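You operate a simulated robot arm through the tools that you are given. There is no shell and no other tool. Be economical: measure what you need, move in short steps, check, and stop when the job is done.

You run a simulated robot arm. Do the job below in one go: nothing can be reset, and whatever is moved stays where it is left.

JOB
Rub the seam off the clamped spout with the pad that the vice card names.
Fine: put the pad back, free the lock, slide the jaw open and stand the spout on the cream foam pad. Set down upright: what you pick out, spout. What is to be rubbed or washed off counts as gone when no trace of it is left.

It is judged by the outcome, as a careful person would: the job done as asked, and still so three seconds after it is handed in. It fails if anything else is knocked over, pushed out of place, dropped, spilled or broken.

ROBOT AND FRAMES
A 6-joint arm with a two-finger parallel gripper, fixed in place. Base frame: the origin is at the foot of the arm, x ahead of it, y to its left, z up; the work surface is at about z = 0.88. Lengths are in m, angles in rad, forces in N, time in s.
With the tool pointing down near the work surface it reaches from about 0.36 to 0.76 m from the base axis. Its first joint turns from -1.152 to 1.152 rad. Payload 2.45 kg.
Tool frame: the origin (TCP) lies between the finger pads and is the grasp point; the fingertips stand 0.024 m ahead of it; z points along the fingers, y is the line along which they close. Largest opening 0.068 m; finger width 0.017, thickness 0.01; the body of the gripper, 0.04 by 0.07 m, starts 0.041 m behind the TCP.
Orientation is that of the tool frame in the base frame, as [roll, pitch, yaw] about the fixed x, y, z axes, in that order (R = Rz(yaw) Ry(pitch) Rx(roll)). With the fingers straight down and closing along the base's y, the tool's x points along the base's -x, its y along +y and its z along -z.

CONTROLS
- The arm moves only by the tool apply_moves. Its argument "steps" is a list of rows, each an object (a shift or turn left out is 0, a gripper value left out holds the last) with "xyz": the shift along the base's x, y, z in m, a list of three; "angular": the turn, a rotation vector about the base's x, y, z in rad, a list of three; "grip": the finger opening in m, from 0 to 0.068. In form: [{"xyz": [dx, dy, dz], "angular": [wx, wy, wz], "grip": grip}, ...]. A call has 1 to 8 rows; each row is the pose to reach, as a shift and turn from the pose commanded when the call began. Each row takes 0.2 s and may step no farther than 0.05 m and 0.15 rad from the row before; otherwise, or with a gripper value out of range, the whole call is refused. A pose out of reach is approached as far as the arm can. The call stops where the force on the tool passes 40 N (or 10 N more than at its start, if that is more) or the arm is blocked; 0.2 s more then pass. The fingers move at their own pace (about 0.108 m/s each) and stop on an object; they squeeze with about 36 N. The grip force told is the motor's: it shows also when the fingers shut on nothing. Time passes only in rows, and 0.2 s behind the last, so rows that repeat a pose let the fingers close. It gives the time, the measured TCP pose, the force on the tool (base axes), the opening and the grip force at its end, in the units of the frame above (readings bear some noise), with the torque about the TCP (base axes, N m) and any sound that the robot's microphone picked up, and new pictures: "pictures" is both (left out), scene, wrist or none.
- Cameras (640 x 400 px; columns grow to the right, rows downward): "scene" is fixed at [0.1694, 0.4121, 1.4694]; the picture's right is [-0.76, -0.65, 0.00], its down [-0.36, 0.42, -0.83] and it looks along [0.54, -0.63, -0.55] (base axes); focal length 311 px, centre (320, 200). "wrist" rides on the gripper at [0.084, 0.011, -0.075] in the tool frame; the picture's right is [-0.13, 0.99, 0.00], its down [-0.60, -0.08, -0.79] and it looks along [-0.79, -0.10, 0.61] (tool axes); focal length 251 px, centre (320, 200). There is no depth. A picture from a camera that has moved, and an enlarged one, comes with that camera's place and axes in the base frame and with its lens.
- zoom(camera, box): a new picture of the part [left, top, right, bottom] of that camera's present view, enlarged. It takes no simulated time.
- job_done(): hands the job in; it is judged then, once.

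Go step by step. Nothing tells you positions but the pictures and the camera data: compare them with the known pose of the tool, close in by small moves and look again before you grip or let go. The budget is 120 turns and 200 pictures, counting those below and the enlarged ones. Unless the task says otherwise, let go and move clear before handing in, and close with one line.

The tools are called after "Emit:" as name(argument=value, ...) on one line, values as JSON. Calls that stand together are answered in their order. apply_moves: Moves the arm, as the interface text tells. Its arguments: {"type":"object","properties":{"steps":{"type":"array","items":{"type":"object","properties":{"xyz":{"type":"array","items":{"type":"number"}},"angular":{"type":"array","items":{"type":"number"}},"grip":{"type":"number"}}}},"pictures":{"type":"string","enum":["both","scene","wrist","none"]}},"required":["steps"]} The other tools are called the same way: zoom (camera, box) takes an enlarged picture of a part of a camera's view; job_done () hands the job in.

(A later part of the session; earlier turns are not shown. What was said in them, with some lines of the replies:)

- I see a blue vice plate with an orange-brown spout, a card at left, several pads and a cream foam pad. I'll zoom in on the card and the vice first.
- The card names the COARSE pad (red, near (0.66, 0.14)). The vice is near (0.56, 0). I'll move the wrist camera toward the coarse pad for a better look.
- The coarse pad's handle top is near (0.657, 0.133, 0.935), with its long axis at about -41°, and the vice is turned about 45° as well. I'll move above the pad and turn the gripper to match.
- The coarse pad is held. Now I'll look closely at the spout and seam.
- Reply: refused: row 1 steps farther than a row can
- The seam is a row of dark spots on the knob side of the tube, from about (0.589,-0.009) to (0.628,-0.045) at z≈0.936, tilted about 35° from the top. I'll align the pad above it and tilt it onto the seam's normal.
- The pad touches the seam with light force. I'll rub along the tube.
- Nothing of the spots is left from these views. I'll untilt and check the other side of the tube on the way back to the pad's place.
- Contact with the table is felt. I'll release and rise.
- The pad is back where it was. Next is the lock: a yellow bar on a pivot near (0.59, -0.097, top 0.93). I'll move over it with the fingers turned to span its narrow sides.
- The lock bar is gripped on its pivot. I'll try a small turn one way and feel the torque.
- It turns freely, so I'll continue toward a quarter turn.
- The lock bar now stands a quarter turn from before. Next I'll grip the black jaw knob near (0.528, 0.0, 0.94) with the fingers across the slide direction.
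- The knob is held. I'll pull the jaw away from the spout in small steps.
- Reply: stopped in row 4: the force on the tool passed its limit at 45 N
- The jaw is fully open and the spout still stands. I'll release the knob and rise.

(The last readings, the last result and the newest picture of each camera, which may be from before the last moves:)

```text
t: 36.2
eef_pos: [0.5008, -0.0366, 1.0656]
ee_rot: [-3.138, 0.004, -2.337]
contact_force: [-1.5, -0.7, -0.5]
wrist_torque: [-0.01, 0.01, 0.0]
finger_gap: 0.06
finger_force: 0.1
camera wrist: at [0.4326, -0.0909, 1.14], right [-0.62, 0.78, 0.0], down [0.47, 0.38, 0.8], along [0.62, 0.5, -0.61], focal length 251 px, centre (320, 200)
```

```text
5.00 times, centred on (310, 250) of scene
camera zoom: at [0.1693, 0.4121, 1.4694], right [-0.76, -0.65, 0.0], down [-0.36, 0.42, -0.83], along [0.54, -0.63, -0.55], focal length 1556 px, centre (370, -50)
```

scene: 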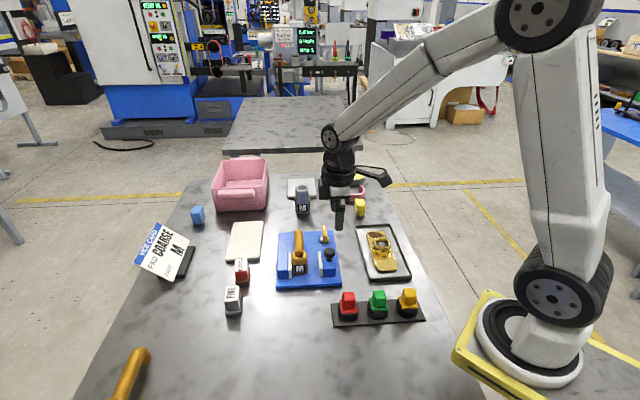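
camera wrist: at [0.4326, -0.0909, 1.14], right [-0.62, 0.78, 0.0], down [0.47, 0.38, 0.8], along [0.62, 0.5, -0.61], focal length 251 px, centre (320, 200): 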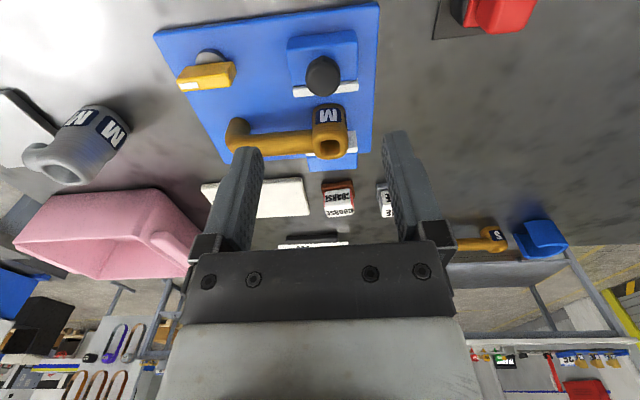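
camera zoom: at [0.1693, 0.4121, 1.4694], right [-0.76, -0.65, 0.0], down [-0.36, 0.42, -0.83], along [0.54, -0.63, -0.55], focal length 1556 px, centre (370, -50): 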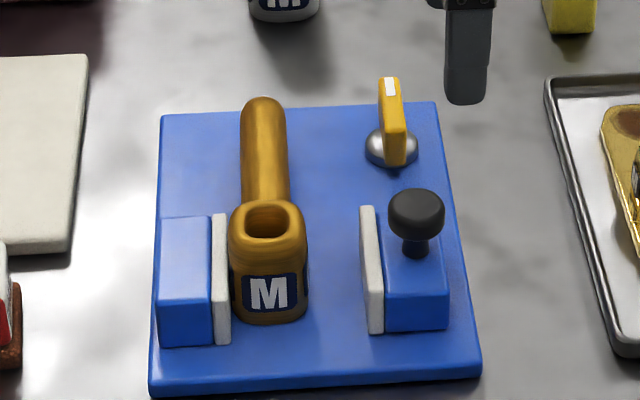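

The spout stands free beside the fixed jaw. I'll grip its tube just behind the body, fingers closing across the tube, so I'm moving above it and turning the gripper.

Emit:
apply_moves(steps=[{"xyz": [0.01, 0.0, 0], "angular": [0, 0, -0.148]}, {"xyz": [0.02, 0.005, 0], "angular": [0, 0, -0.296]}, {"xyz": [0.03, 0.01, 0], "angular": [0, 0, -0.444]}, {"xyz": [0.04, 0.015, 0], "angular": [0, 0, -0.592]}, {"xyz": [0.05, 0.02, 0], "angular": [0, 0, -0.74]}, {"xyz": [0.06, 0.025, 0], "angular": [0, 0, -0.888]}, {"xyz": [0.07, 0.03, 0], "angular": [0, 0, -1.036]}, {"xyz": [0.08, 0.033, 0], "angular": [0, 0, -1.184]}], pictures="none")

Emit:
apply_moves(steps=[{"xyz": [0.008, 0.002, 0], "angular": [0, 0, -0.13], "grip": 0.05}, {"xyz": [0.008, 0.002, -0.02], "angular": [0, 0, -0.26], "grip": 0.05}, {"xyz": [0.008, 0.002, -0.04], "angular": [0, 0, -0.387], "grip": 0.05}])

Emit:
zoom(camera="wrist", box=[220, 0, 420, 180])

Emit:
zoom(camera="scene", box=[270, 200, 350, 280])

```text
t: 38.0
eef_pos: [0.5812, -0.0033, 1.0646]
ee_rot: [-3.138, 0.005, 2.76]
contact_force: [-0.3, 0.3, 0.2]
wrist_torque: [-0.01, 0.02, -0.02]
finger_gap: 0.06
finger_force: 0.0
```

```text
t: 38.8
eef_pos: [0.5895, -0.002, 1.0257]
ee_rot: [-3.138, 0.006, 2.375]
contact_force: [0.4, 0.3, -0.1]
wrist_torque: [0.0, 0.0, 0.04]
finger_gap: 0.0501
finger_force: 0.1
camera wrist: at [0.5342, 0.064, 1.0991], right [0.78, 0.62, 0.0], down [0.38, -0.47, 0.8], along [0.49, -0.62, -0.6], focal length 251 px, centre (320, 200)
```

scene: 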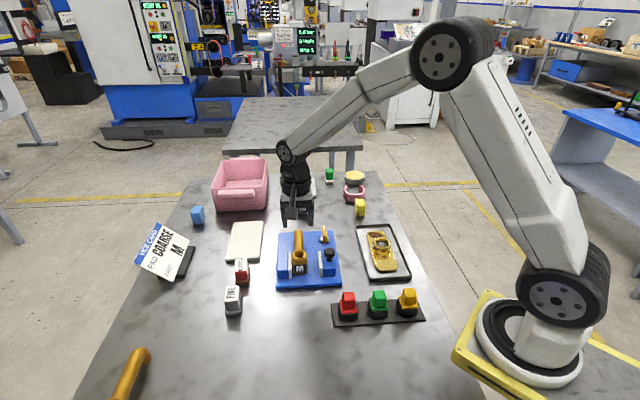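
wrist: 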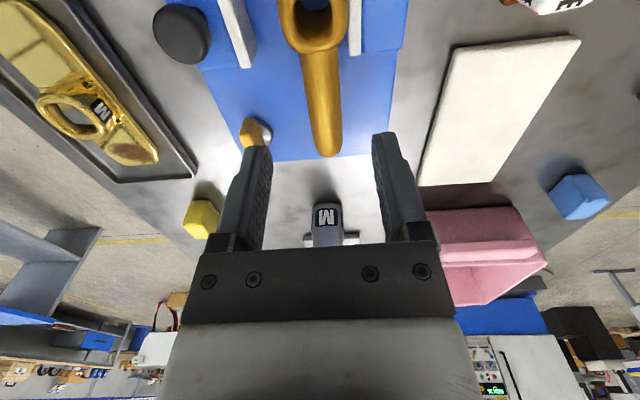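

```text
2.22 times, centred on (320, 90) of wrist
camera zoom: at [0.5342, 0.064, 1.0991], right [0.78, 0.62, 0.0], down [0.38, -0.47, 0.8], along [0.49, -0.62, -0.6], focal length 559 px, centre (320, 444)
```

zoom: 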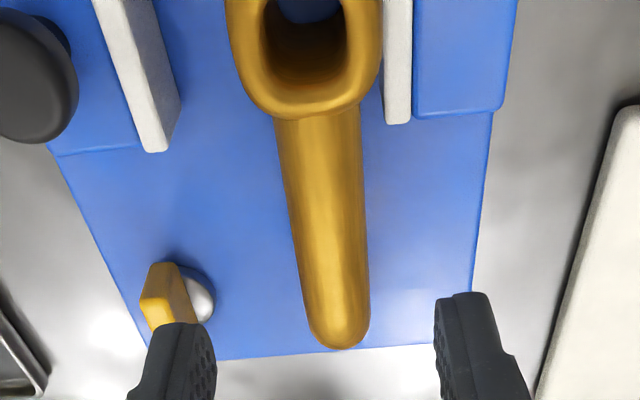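

```text
5.00 times, centred on (310, 240) of scene
camera zoom: at [0.1694, 0.4121, 1.4694], right [-0.76, -0.65, 0.0], down [-0.36, 0.42, -0.83], along [0.54, -0.63, -0.55], focal length 1556 px, centre (370, 0)
```

zoom: 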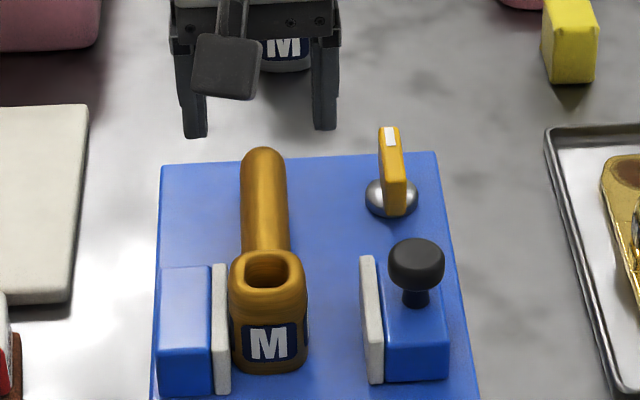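

Emit:
apply_moves(steps=[{"xyz": [-0.006, 0.008, -0.03], "grip": 0.05}, {"xyz": [-0.006, 0.008, -0.06], "grip": 0.05}])

Emit:
zoom(camera="wrist", box=[220, 40, 420, 220])

Emit:
zoom(camera="scene", box=[270, 200, 350, 280])

```text
t: 39.4
eef_pos: [0.5838, 0.006, 0.9647]
ee_rot: [-3.138, 0.004, 2.376]
contact_force: [-0.6, -0.2, -0.7]
wrist_torque: [0.03, 0.03, 0.05]
finger_gap: 0.0499
finger_force: 0.0
camera wrist: at [0.5285, 0.0721, 1.0391], right [0.78, 0.62, 0.0], down [0.38, -0.47, 0.8], along [0.5, -0.62, -0.6], focal length 251 px, centre (320, 200)
```

scene: 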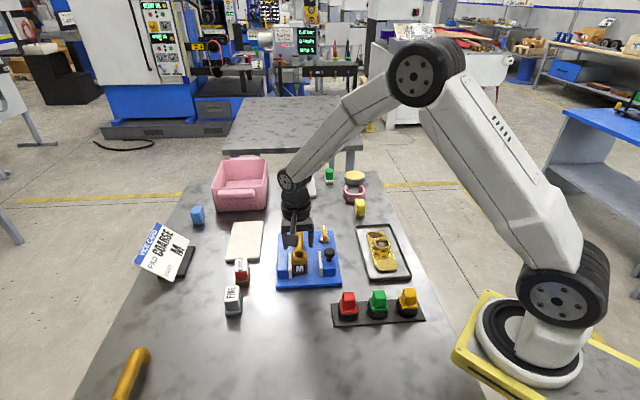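
wrist: 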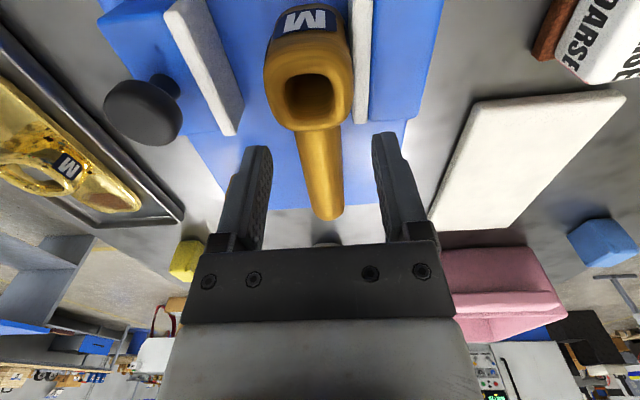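

```text
2.22 times, centred on (320, 130) of wrist
camera zoom: at [0.5285, 0.0721, 1.0391], right [0.78, 0.62, 0.0], down [0.38, -0.47, 0.8], along [0.5, -0.62, -0.6], focal length 559 px, centre (320, 356)
```

zoom: 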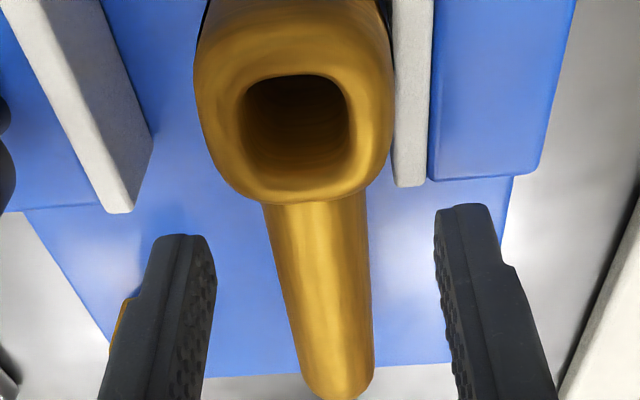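

```text
5.00 times, centred on (310, 240) of scene
camera zoom: at [0.1694, 0.4121, 1.4694], right [-0.76, -0.65, 0.0], down [-0.36, 0.42, -0.83], along [0.54, -0.63, -0.55], focal length 1556 px, centre (370, 0)
```

zoom: 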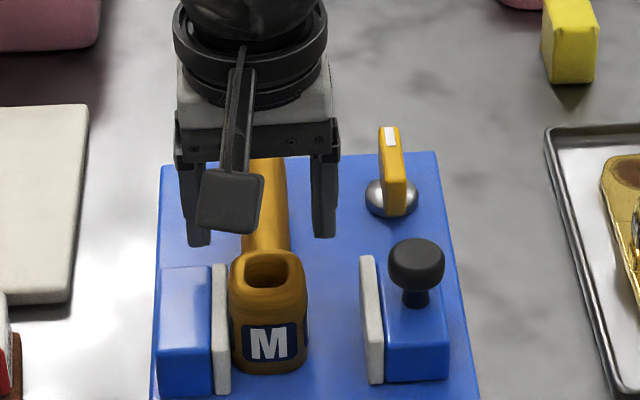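

Emit:
apply_moves(steps=[{"xyz": [0, 0, -0.018], "grip": 0.05}, {"xyz": [0, 0, -0.034], "grip": 0.05}, {"xyz": [0, 0, -0.034], "grip": 0.035}])

Emit:
zoom(camera="wrist", box=[220, 80, 420, 260])

Emit:
zoom(camera="scene", box=[270, 200, 350, 280])

```text
t: 39.9
eef_pos: [0.5846, 0.0089, 0.9486]
ee_rot: [-3.141, 0.007, 2.377]
contact_force: [-10.3, 0.4, 13.2]
wrist_torque: [0.35, 0.09, 0.29]
finger_gap: 0.0454
finger_force: 0.1
stopped in row 2: the force on the tool passed its limit at 62 N (the readings are from after the stop); the commanded pose is now the measured one
camera wrist: at [0.5296, 0.0734, 1.0221], right [0.78, 0.63, 0.0], down [0.38, -0.47, 0.8], along [0.5, -0.62, -0.6], focal length 251 px, centre (320, 200)
```

scene: 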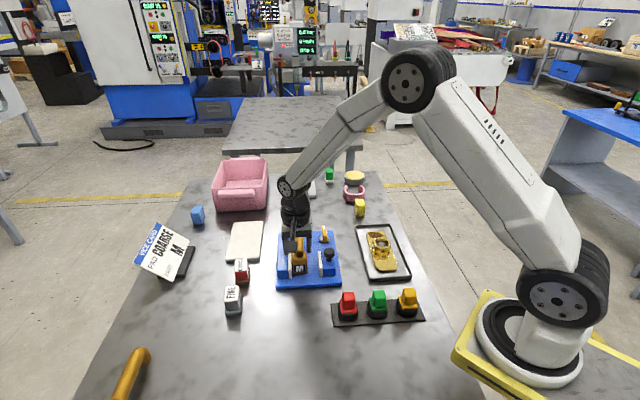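
wrist: 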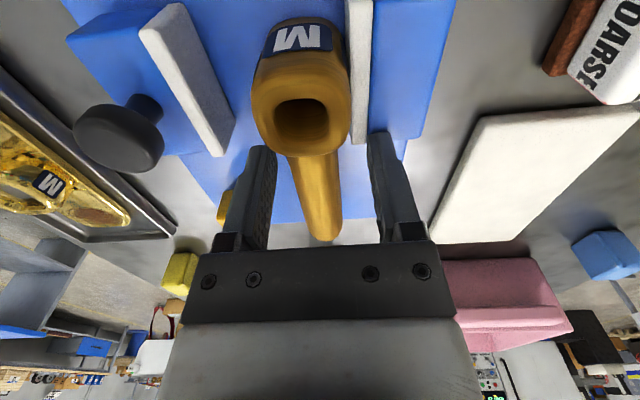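

```text
2.22 times, centred on (320, 170) of wrist
camera zoom: at [0.5296, 0.0734, 1.0221], right [0.78, 0.63, 0.0], down [0.38, -0.47, 0.8], along [0.5, -0.62, -0.6], focal length 559 px, centre (320, 267)
```

zoom: 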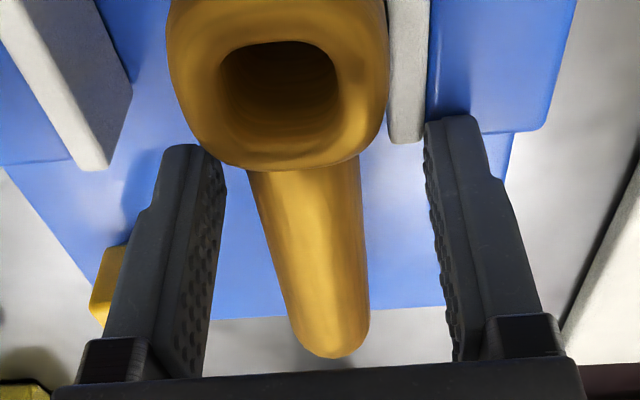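

```text
5.00 times, centred on (310, 240) of scene
camera zoom: at [0.1688, 0.4121, 1.4694], right [-0.76, -0.65, 0.0], down [-0.36, 0.42, -0.83], along [0.54, -0.63, -0.55], focal length 1556 px, centre (370, 0)
```

zoom: 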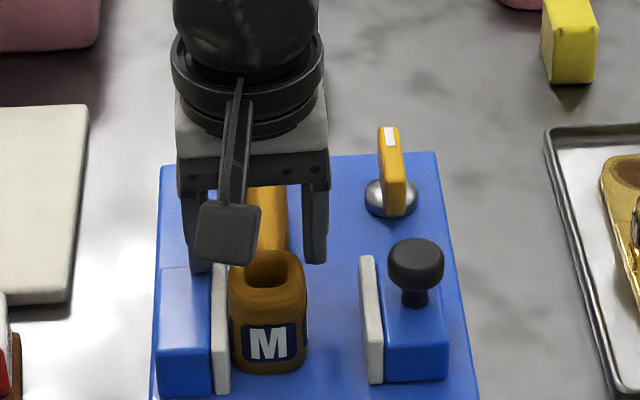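

A finger landed on the back of the fixed jaw, so I'll back up and shift further along the tube, clear of the jaw.

Emit:
apply_moves(steps=[{"xyz": [0, -0.002, 0.02], "grip": 0.045, "angular": [0.0048, 0.005, 0]}, {"xyz": [0.009, -0.0115, 0.02], "angular": [0.0048, 0.005, 0]}, {"xyz": [0.009, -0.0115, 0.0], "angular": [0.0048, 0.005, 0]}])

Emit:
zoom(camera="wrist", box=[220, 80, 420, 260])

Emit:
zoom(camera="scene", box=[260, 200, 360, 300])

```text
t: 40.7
eef_pos: [0.5952, -0.0033, 0.9474]
ee_rot: [3.141, 0.001, 2.375]
contact_force: [0.5, -0.4, 0.4]
wrist_torque: [-0.02, 0.02, -0.01]
finger_gap: 0.0449
finger_force: 0.0
camera wrist: at [0.5405, 0.0615, 1.022], right [0.78, 0.62, 0.0], down [0.38, -0.48, 0.79], along [0.5, -0.62, -0.61], focal length 251 px, centre (320, 200)
```

scene: 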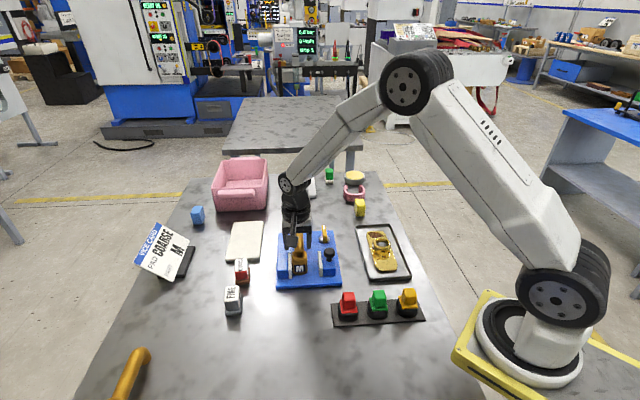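
wrist: 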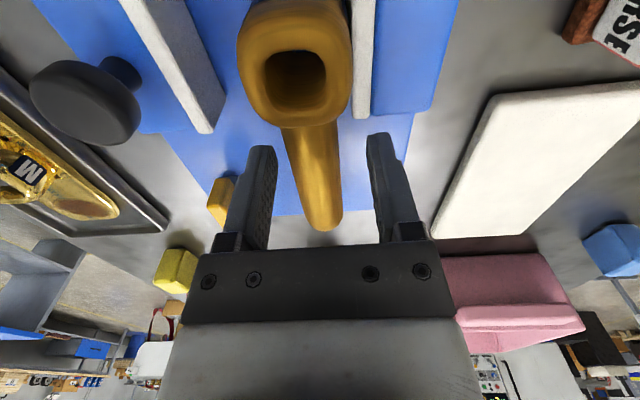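

```text
2.22 times, centred on (320, 170) of wrist
camera zoom: at [0.5405, 0.0615, 1.022], right [0.78, 0.62, 0.0], down [0.38, -0.48, 0.79], along [0.5, -0.62, -0.61], focal length 559 px, centre (320, 267)
```

zoom: 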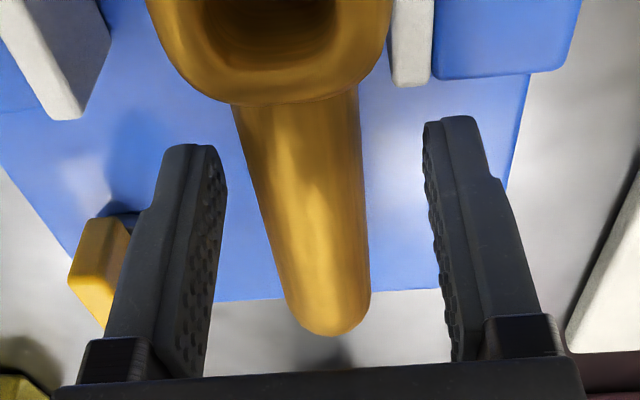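

```text
4.00 times, centred on (310, 250) of scene
camera zoom: at [0.1694, 0.4121, 1.4694], right [-0.76, -0.65, 0.0], down [-0.36, 0.42, -0.83], along [0.54, -0.63, -0.55], focal length 1245 px, centre (360, 0)
```

zoom: 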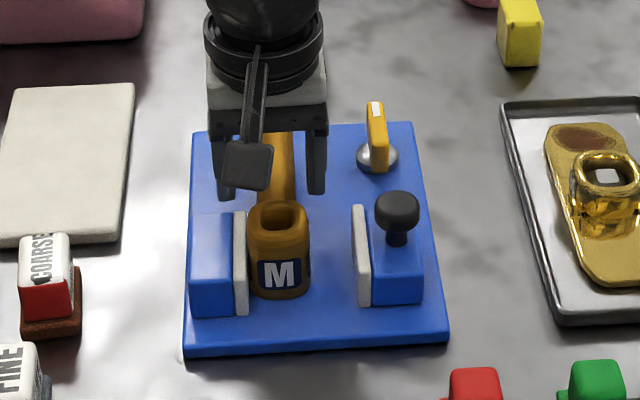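

Emit:
apply_moves(steps=[{"xyz": [-0.0045, 0.003, -0.009]}, {"xyz": [-0.0045, 0.003, -0.0175]}], pictures="wrist")

```text
t: 41.3
eef_pos: [0.5919, -0.001, 0.9314]
ee_rot: [3.137, 0.002, 2.377]
contact_force: [4.9, -6.2, 4.9]
wrist_torque: [0.08, -0.1, -0.16]
finger_gap: 0.0443
finger_force: 0.0
camera wrist: at [0.5364, 0.0641, 1.0049], right [0.78, 0.62, 0.01], down [0.38, -0.48, 0.8], along [0.5, -0.62, -0.61], focal length 251 px, centre (320, 200)
```

wrist: 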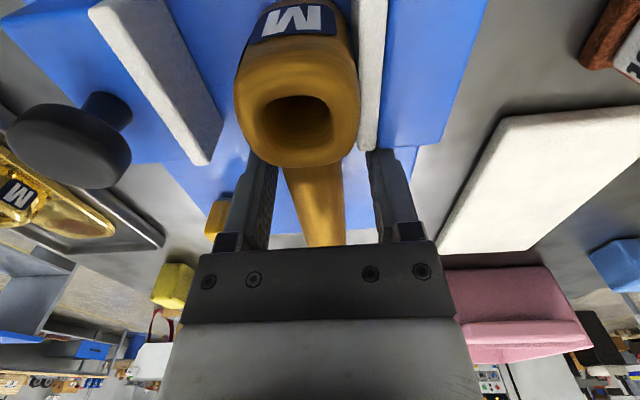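

Emit:
apply_moves(steps=[{"xyz": [0.004, -0.004, 0]}, {"xyz": [0.004, -0.004, 0]}], pictures="wrist")

Emit:
zoom(camera="wrist", box=[220, 80, 420, 260])

```text
t: 41.9
eef_pos: [0.5939, -0.0035, 0.9298]
ee_rot: [-3.141, 0.0, 2.376]
contact_force: [-0.4, 0.4, -0.3]
wrist_torque: [0.02, -0.01, -0.02]
finger_gap: 0.0448
finger_force: 0.1
camera wrist: at [0.539, 0.0606, 1.0041], right [0.78, 0.63, 0.0], down [0.38, -0.48, 0.79], along [0.5, -0.62, -0.61], focal length 251 px, centre (320, 200)
```

wrist: 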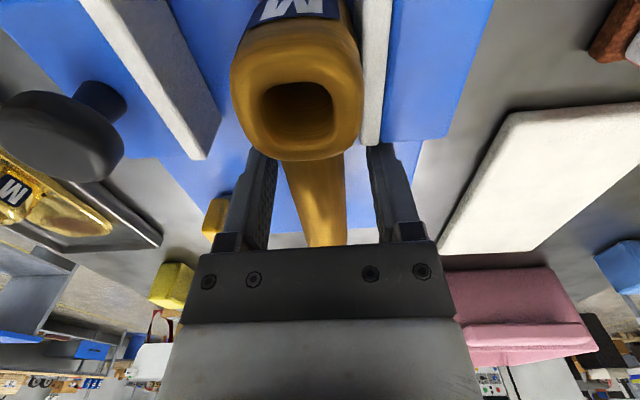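

```text
2.22 times, centred on (320, 170) of wrist
camera zoom: at [0.539, 0.0606, 1.0041], right [0.78, 0.63, 0.0], down [0.38, -0.48, 0.79], along [0.5, -0.62, -0.61], focal length 559 px, centre (320, 267)
```

zoom: 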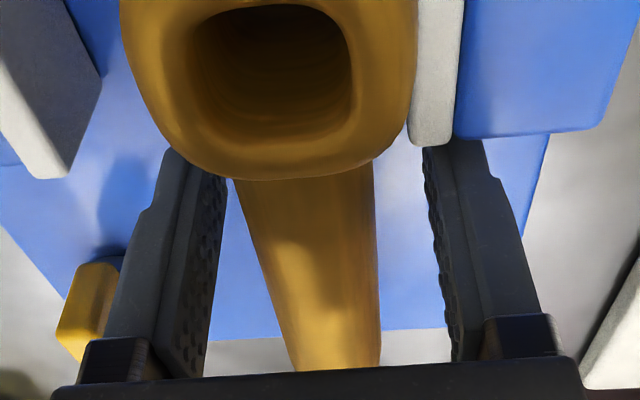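

Emit:
apply_moves(steps=[{"xyz": [-0.0016, -0.0012, 0]}, {"xyz": [-0.0016, -0.0012, 0], "grip": 0.012}, {"xyz": [-0.0016, -0.0012, 0], "grip": 0.012}, {"xyz": [-0.0016, -0.0012, 0], "grip": 0.012}])

Emit:
zoom(camera="scene", box=[260, 200, 360, 300])

```text
t: 42.9
eef_pos: [0.5939, -0.0054, 0.9293]
ee_rot: [3.141, 0.001, 2.375]
contact_force: [0.8, 3.0, 1.4]
wrist_torque: [-0.11, -0.1, -0.06]
finger_gap: 0.0243
finger_force: 35.9
camera wrist: at [0.5377, 0.0595, 1.0046], right [0.78, 0.63, 0.0], down [0.38, -0.48, 0.79], along [0.5, -0.62, -0.61], focal length 251 px, centre (320, 200)
```

scene: 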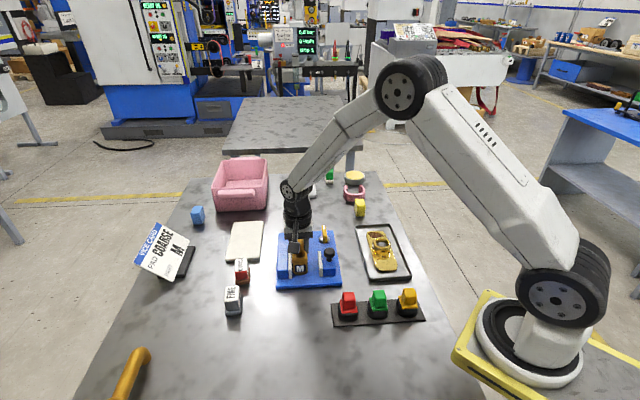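
wrist: 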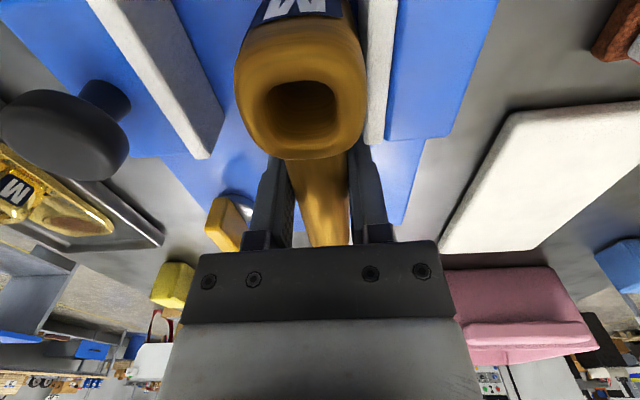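

```text
4.00 times, centred on (310, 250) of scene
camera zoom: at [0.1693, 0.4121, 1.4693], right [-0.76, -0.65, 0.0], down [-0.36, 0.42, -0.83], along [0.54, -0.63, -0.55], focal length 1245 px, centre (360, 0)
```

zoom: 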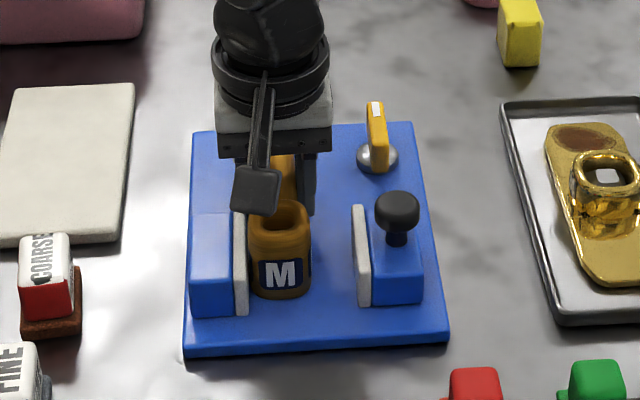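

The tube is gripped. I'll lift slowly, leaning slightly away from the fixed jaw.

Emit:
apply_moves(steps=[{"xyz": [-0.001, -0.001, 0.005]}, {"xyz": [-0.003, -0.003, 0.02]}, {"xyz": [-0.003, -0.003, 0.05]}, {"xyz": [-0.003, -0.003, 0.08]}])

Emit:
zoom(camera="scene", box=[230, 170, 360, 300])

```text
t: 43.9
eef_pos: [0.589, -0.009, 1.0091]
ee_rot: [3.141, -0.001, 2.377]
contact_force: [0.2, 0.3, -4.4]
wrist_torque: [-0.02, -0.03, 0.02]
finger_gap: 0.0244
finger_force: 35.5
camera wrist: at [0.5347, 0.0566, 1.0842], right [0.78, 0.63, 0.0], down [0.38, -0.48, 0.79], along [0.5, -0.62, -0.61], focal length 251 px, centre (320, 200)
```

scene: 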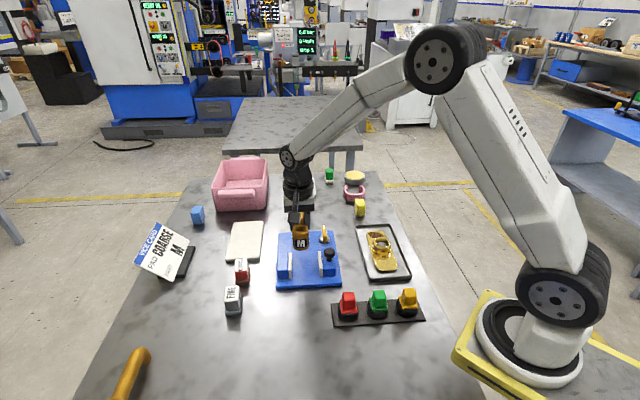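
wrist: 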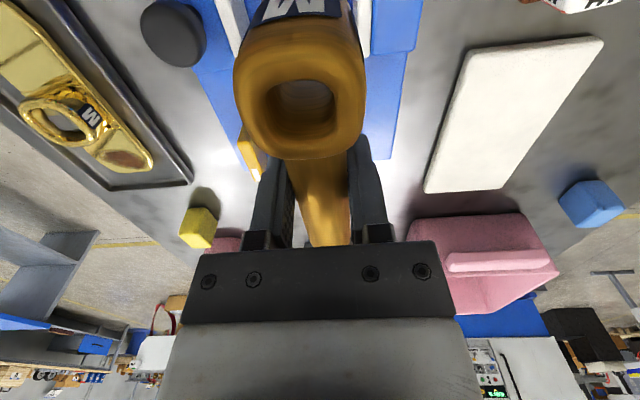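

```text
3.08 times, centred on (295, 235) of scene
camera zoom: at [0.1694, 0.4121, 1.4694], right [-0.76, -0.65, 0.0], down [-0.36, 0.42, -0.83], along [0.54, -0.63, -0.55], focal length 957 px, centre (397, 92)
```

zoom: 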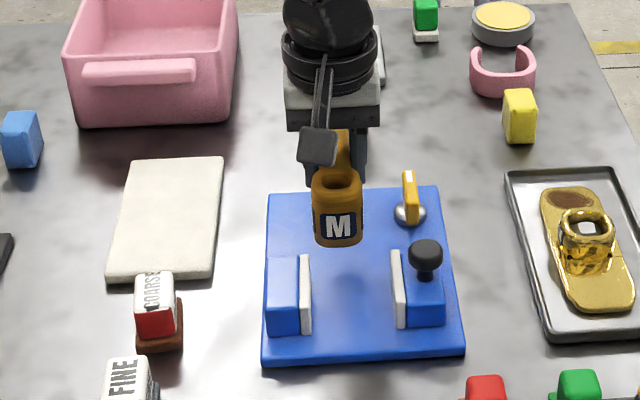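

The spout lifts level. I'll carry it over the near part of the cream pad, turning it so the tube points more toward -y to stay within reach.

Emit:
apply_moves(steps=[{"xyz": [0.03, 0.005, 0.01], "angular": [0, 0, -0.12]}, {"xyz": [0.06, 0.012, 0.015], "angular": [0, 0, -0.24]}, {"xyz": [0.09, 0.019, 0.015], "angular": [0, 0, -0.36]}, {"xyz": [0.12, 0.025, 0.01], "angular": [0, 0, -0.48]}, {"xyz": [0.14, 0.03, 0.0], "angular": [0, 0, -0.6]}, {"xyz": [0.152, 0.031, -0.02], "angular": [0, 0, -0.6]}])

Emit:
zoom(camera="scene", box=[190, 180, 320, 300])

```text
t: 45.3
eef_pos: [0.7406, 0.0224, 0.9897]
ee_rot: [3.141, 0.001, 1.775]
contact_force: [0.4, 0.7, -5.2]
wrist_torque: [0.0, 0.01, 0.0]
finger_gap: 0.0246
finger_force: 36.4
camera wrist: at [0.7333, 0.1058, 1.0641], right [1.0, 0.07, 0.0], down [0.04, -0.61, 0.79], along [0.06, -0.79, -0.61], focal length 251 px, centre (320, 200)
```

scene: 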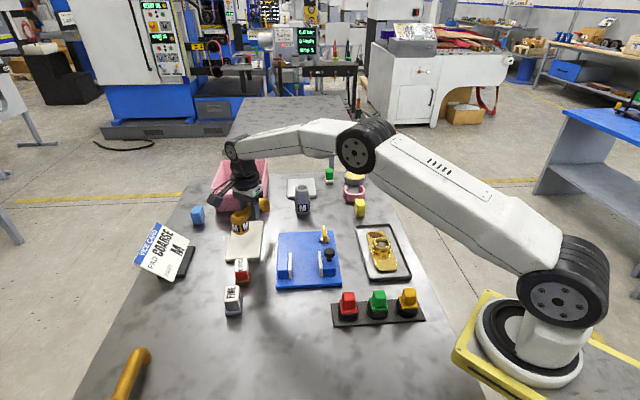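
wrist: 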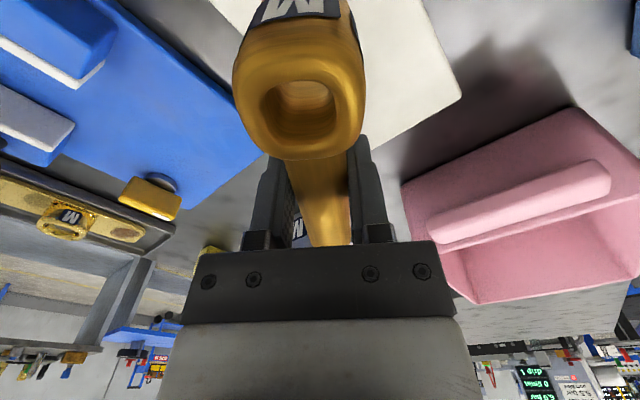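

```text
3.33 times, centred on (255, 240) of scene
camera zoom: at [0.1695, 0.4121, 1.4693], right [-0.76, -0.65, 0.0], down [-0.36, 0.42, -0.83], along [0.54, -0.63, -0.55], focal length 1037 px, centre (537, 67)
```

zoom: 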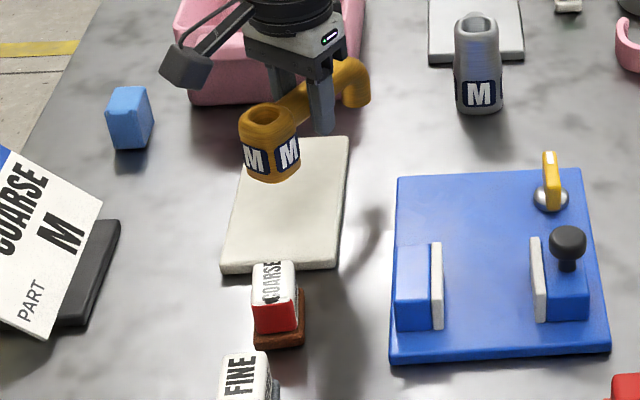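

Emit:
apply_moves(steps=[{"xyz": [-0.009, -0.0095, 0]}, {"xyz": [-0.009, -0.0095, -0.025]}, {"xyz": [-0.009, -0.0095, -0.045]}])

Emit:
zoom(camera="scene", box=[200, 190, 300, 290])

```text
t: 46.1
eef_pos: [0.7319, 0.0123, 0.9431]
ee_rot: [3.141, 0.001, 1.775]
contact_force: [0.2, -0.2, -4.7]
wrist_torque: [-0.02, 0.01, 0.02]
finger_gap: 0.0242
finger_force: 35.6
camera wrist: at [0.7244, 0.0963, 1.0181], right [1.0, 0.08, 0.0], down [0.04, -0.61, 0.79], along [0.06, -0.79, -0.61], focal length 251 px, centre (320, 200)
```

scene: 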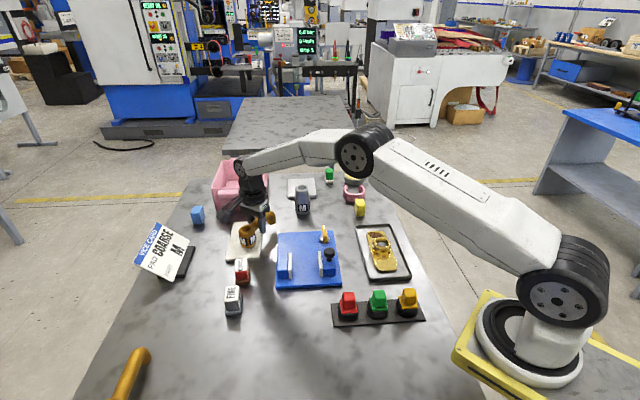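
wrist: 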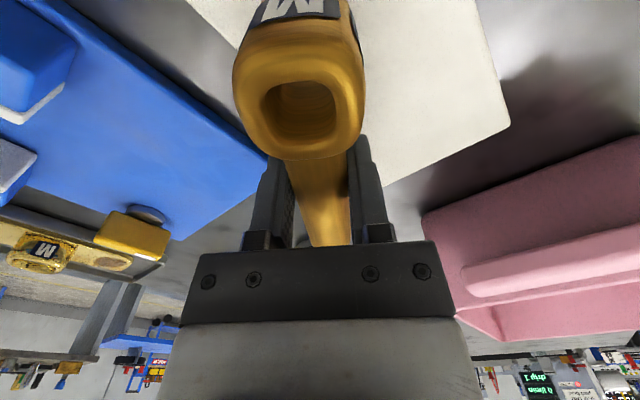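

```text
4.00 times, centred on (250, 240) of scene
camera zoom: at [0.1695, 0.4121, 1.4694], right [-0.76, -0.65, 0.0], down [-0.36, 0.42, -0.83], along [0.54, -0.63, -0.55], focal length 1245 px, centre (600, 40)
```

zoom: 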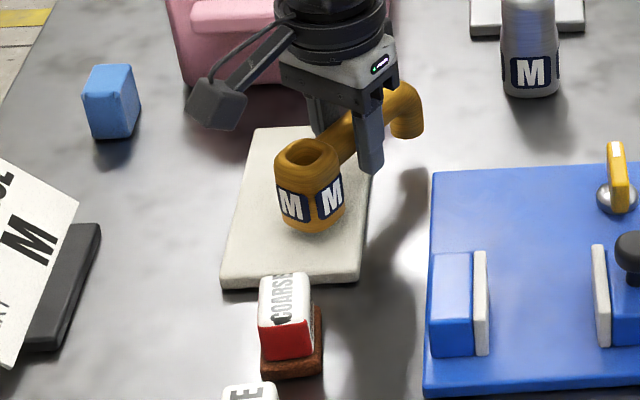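

Emit:
apply_moves(steps=[{"xyz": [0, 0, -0.004]}, {"xyz": [0, 0, -0.008]}, {"xyz": [0, 0, -0.011]}], pictures="none")

```text
t: 46.9
eef_pos: [0.7345, 0.0125, 0.9342]
ee_rot: [3.141, 0.003, 1.775]
contact_force: [0.1, -0.2, -5.2]
wrist_torque: [-0.03, -0.01, -0.02]
finger_gap: 0.0242
finger_force: 35.9
```

Emit:
apply_moves(steps=[{"xyz": [0, 0, -0.002]}, {"xyz": [0, 0, -0.004]}, {"xyz": [0, 0, -0.004]}], pictures="none")

```text
t: 47.7
eef_pos: [0.7335, 0.0128, 0.9316]
ee_rot: [3.136, 0.001, 1.775]
contact_force: [-5.3, -0.6, 11.6]
wrist_torque: [0.44, 0.25, 0.09]
finger_gap: 0.0244
finger_force: 36.2
```

Emit:
apply_moves(steps=[{"xyz": [0, 0, 0.001]}, {"xyz": [0, 0, 0.0015]}], pictures="scene")

Emit:
zoom(camera="scene", box=[200, 190, 300, 290])

```text
t: 48.3
eef_pos: [0.7341, 0.0135, 0.9323]
ee_rot: [3.137, 0.001, 1.775]
contact_force: [3.7, 1.8, 7.6]
wrist_torque: [0.31, -0.08, -0.06]
finger_gap: 0.0247
finger_force: 36.3
```

scene: 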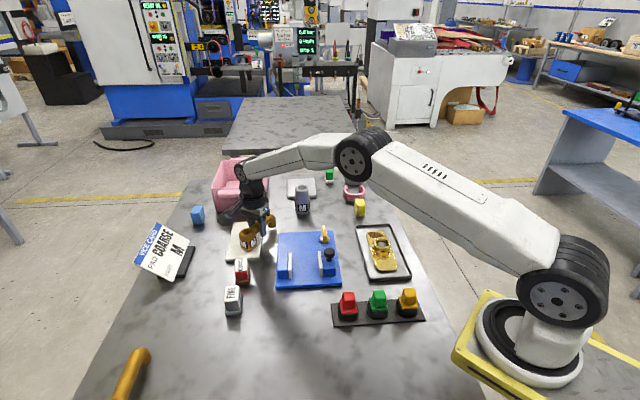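

```text
4.00 times, centred on (250, 240) of scene
camera zoom: at [0.1693, 0.4121, 1.4694], right [-0.76, -0.65, 0.0], down [-0.36, 0.42, -0.83], along [0.54, -0.63, -0.55], focal length 1245 px, centre (600, 40)
```

zoom: 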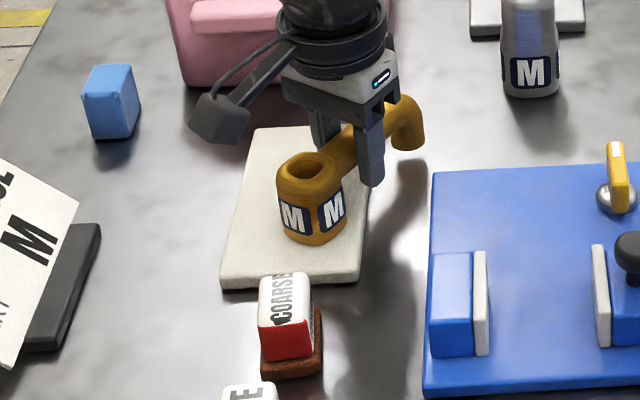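

The spout rests on the pad upright. I'll open gently and rise.

Emit:
apply_moves(steps=[{"xyz": [0, 0, 0.0005], "grip": 0.03}, {"xyz": [0, 0, 0.0005], "grip": 0.05}, {"xyz": [0, 0, 0.0005], "grip": 0.06}, {"xyz": [0, 0, 0.03]}, {"xyz": [0, 0, 0.07]}, {"xyz": [0, 0, 0.11]}, {"xyz": [-0.03, 0, 0.14]}])

Emit:
zoom(camera="scene", box=[190, 180, 360, 300])

```text
t: 49.9
eef_pos: [0.7011, 0.0132, 1.0726]
ee_rot: [3.141, 0.001, 1.774]
contact_force: [-0.2, 0.2, 0.7]
wrist_torque: [-0.03, -0.01, -0.01]
finger_gap: 0.0598
finger_force: 0.1
camera wrist: at [0.6929, 0.0959, 1.1472], right [1.0, 0.08, 0.0], down [0.04, -0.61, 0.79], along [0.06, -0.79, -0.61], focal length 251 px, centre (320, 200)
```

scene: 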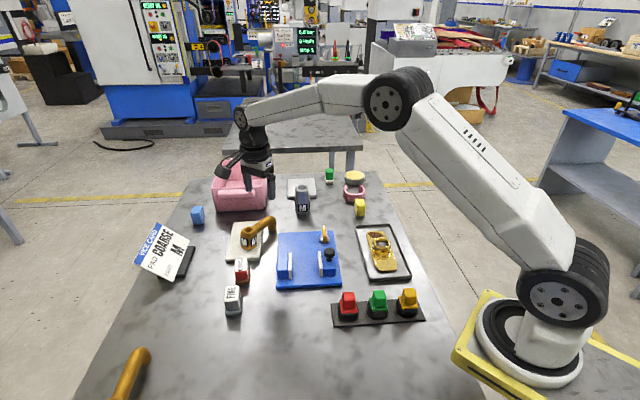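
wrist: 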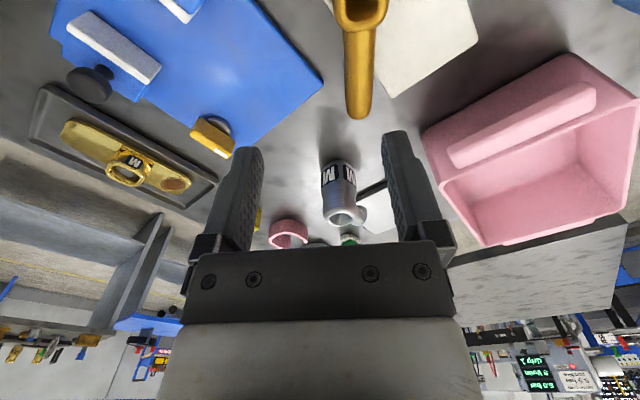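

```text
3.33 times, centred on (275, 240) of scene
camera zoom: at [0.1694, 0.4121, 1.4694], right [-0.76, -0.65, 0.0], down [-0.36, 0.42, -0.83], along [0.54, -0.63, -0.55], focal length 1037 px, centre (470, 67)
```

zoom: 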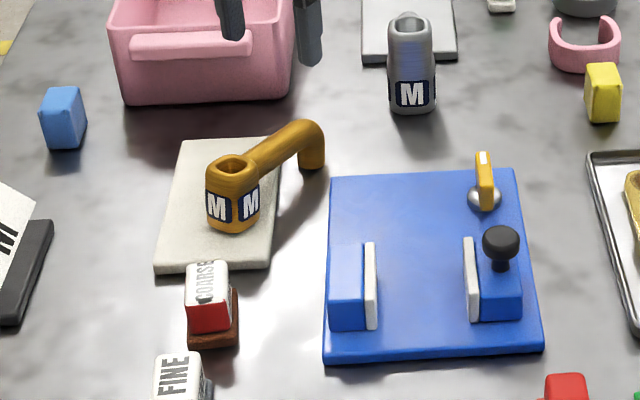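

The spout stands on the cream pad. I'll check that it's steady and look once more for any trace of the seam.

Emit:
apply_moves(steps=[{"xyz": [-0.04, 0, 0.01]}, {"xyz": [-0.08, 0.01, 0.02]}, {"xyz": [-0.12, 0.02, 0.02]}, {"xyz": [-0.12, 0.02, 0.02]}, {"xyz": [-0.12, 0.02, 0.02]}])

Emit:
zoom(camera="scene", box=[225, 205, 285, 265])

Emit:
zoom(camera="wrist", box=[400, 0, 600, 150])

```text
t: 51.1
eef_pos: [0.5818, 0.0335, 1.0916]
ee_rot: [3.14, 0.004, 1.776]
contact_force: [-0.4, -0.8, -0.3]
wrist_torque: [0.01, -0.01, -0.01]
finger_gap: 0.0598
finger_force: 0.1
camera wrist: at [0.5738, 0.1169, 1.166], right [1.0, 0.08, 0.0], down [0.04, -0.61, 0.79], along [0.06, -0.79, -0.61], focal length 251 px, centre (320, 200)
```

scene: 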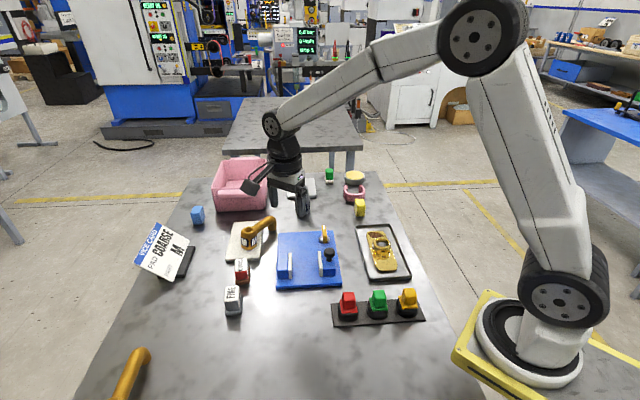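
wrist: 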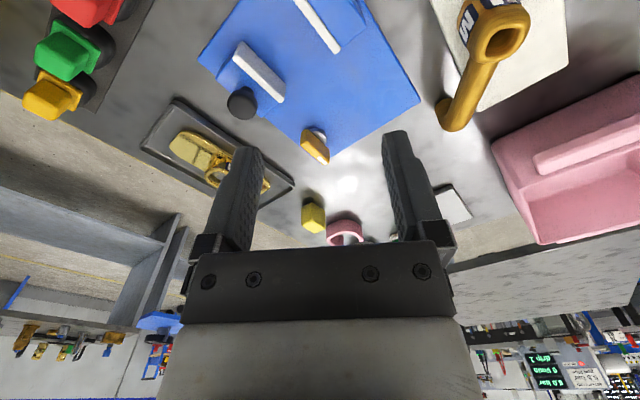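

```text
6.67 times, centred on (255, 235) of scene
camera zoom: at [0.1693, 0.4121, 1.4694], right [-0.76, -0.65, 0.0], down [-0.36, 0.42, -0.83], along [0.54, -0.63, -0.55], focal length 2074 px, centre (753, -33)
```

zoom: 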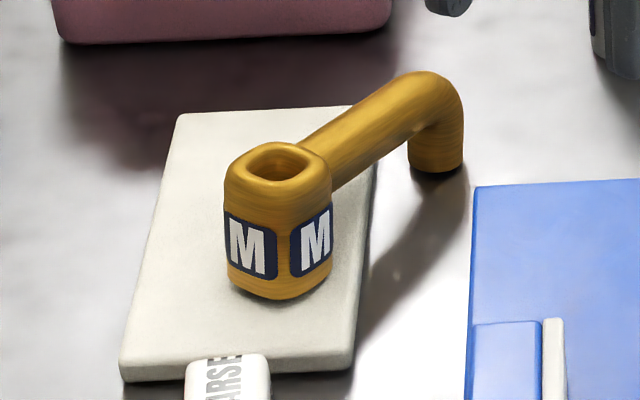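

```text
2.67 times, centred on (500, 75) of wrist
camera zoom: at [0.5738, 0.1169, 1.166], right [1.0, 0.08, 0.0], down [0.04, -0.61, 0.79], along [0.06, -0.79, -0.61], focal length 670 px, centre (-160, 533)
```

zoom: 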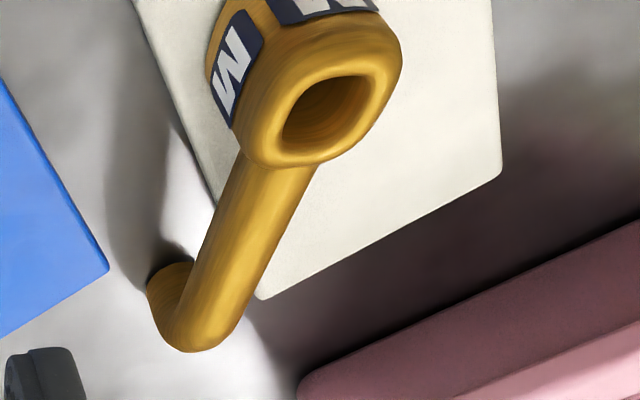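

The spout is clean and stands upright and steady on the cream pad. The coarse pad is back, the lock is free, the jaw is open and the arm is clear, so I'm handing in.

Emit:
job_done()

```text
The job is handed in.
```

I rubbed the seam off with the COARSE pad the card names and put the pad back within a few millimetres of its place. The lock is free, the jaw is open, and the spout stands upright on the cream foam pad, with its tube end overhanging the edge. A finger pressed on the fixed jaw once (62 N), but nothing moved.
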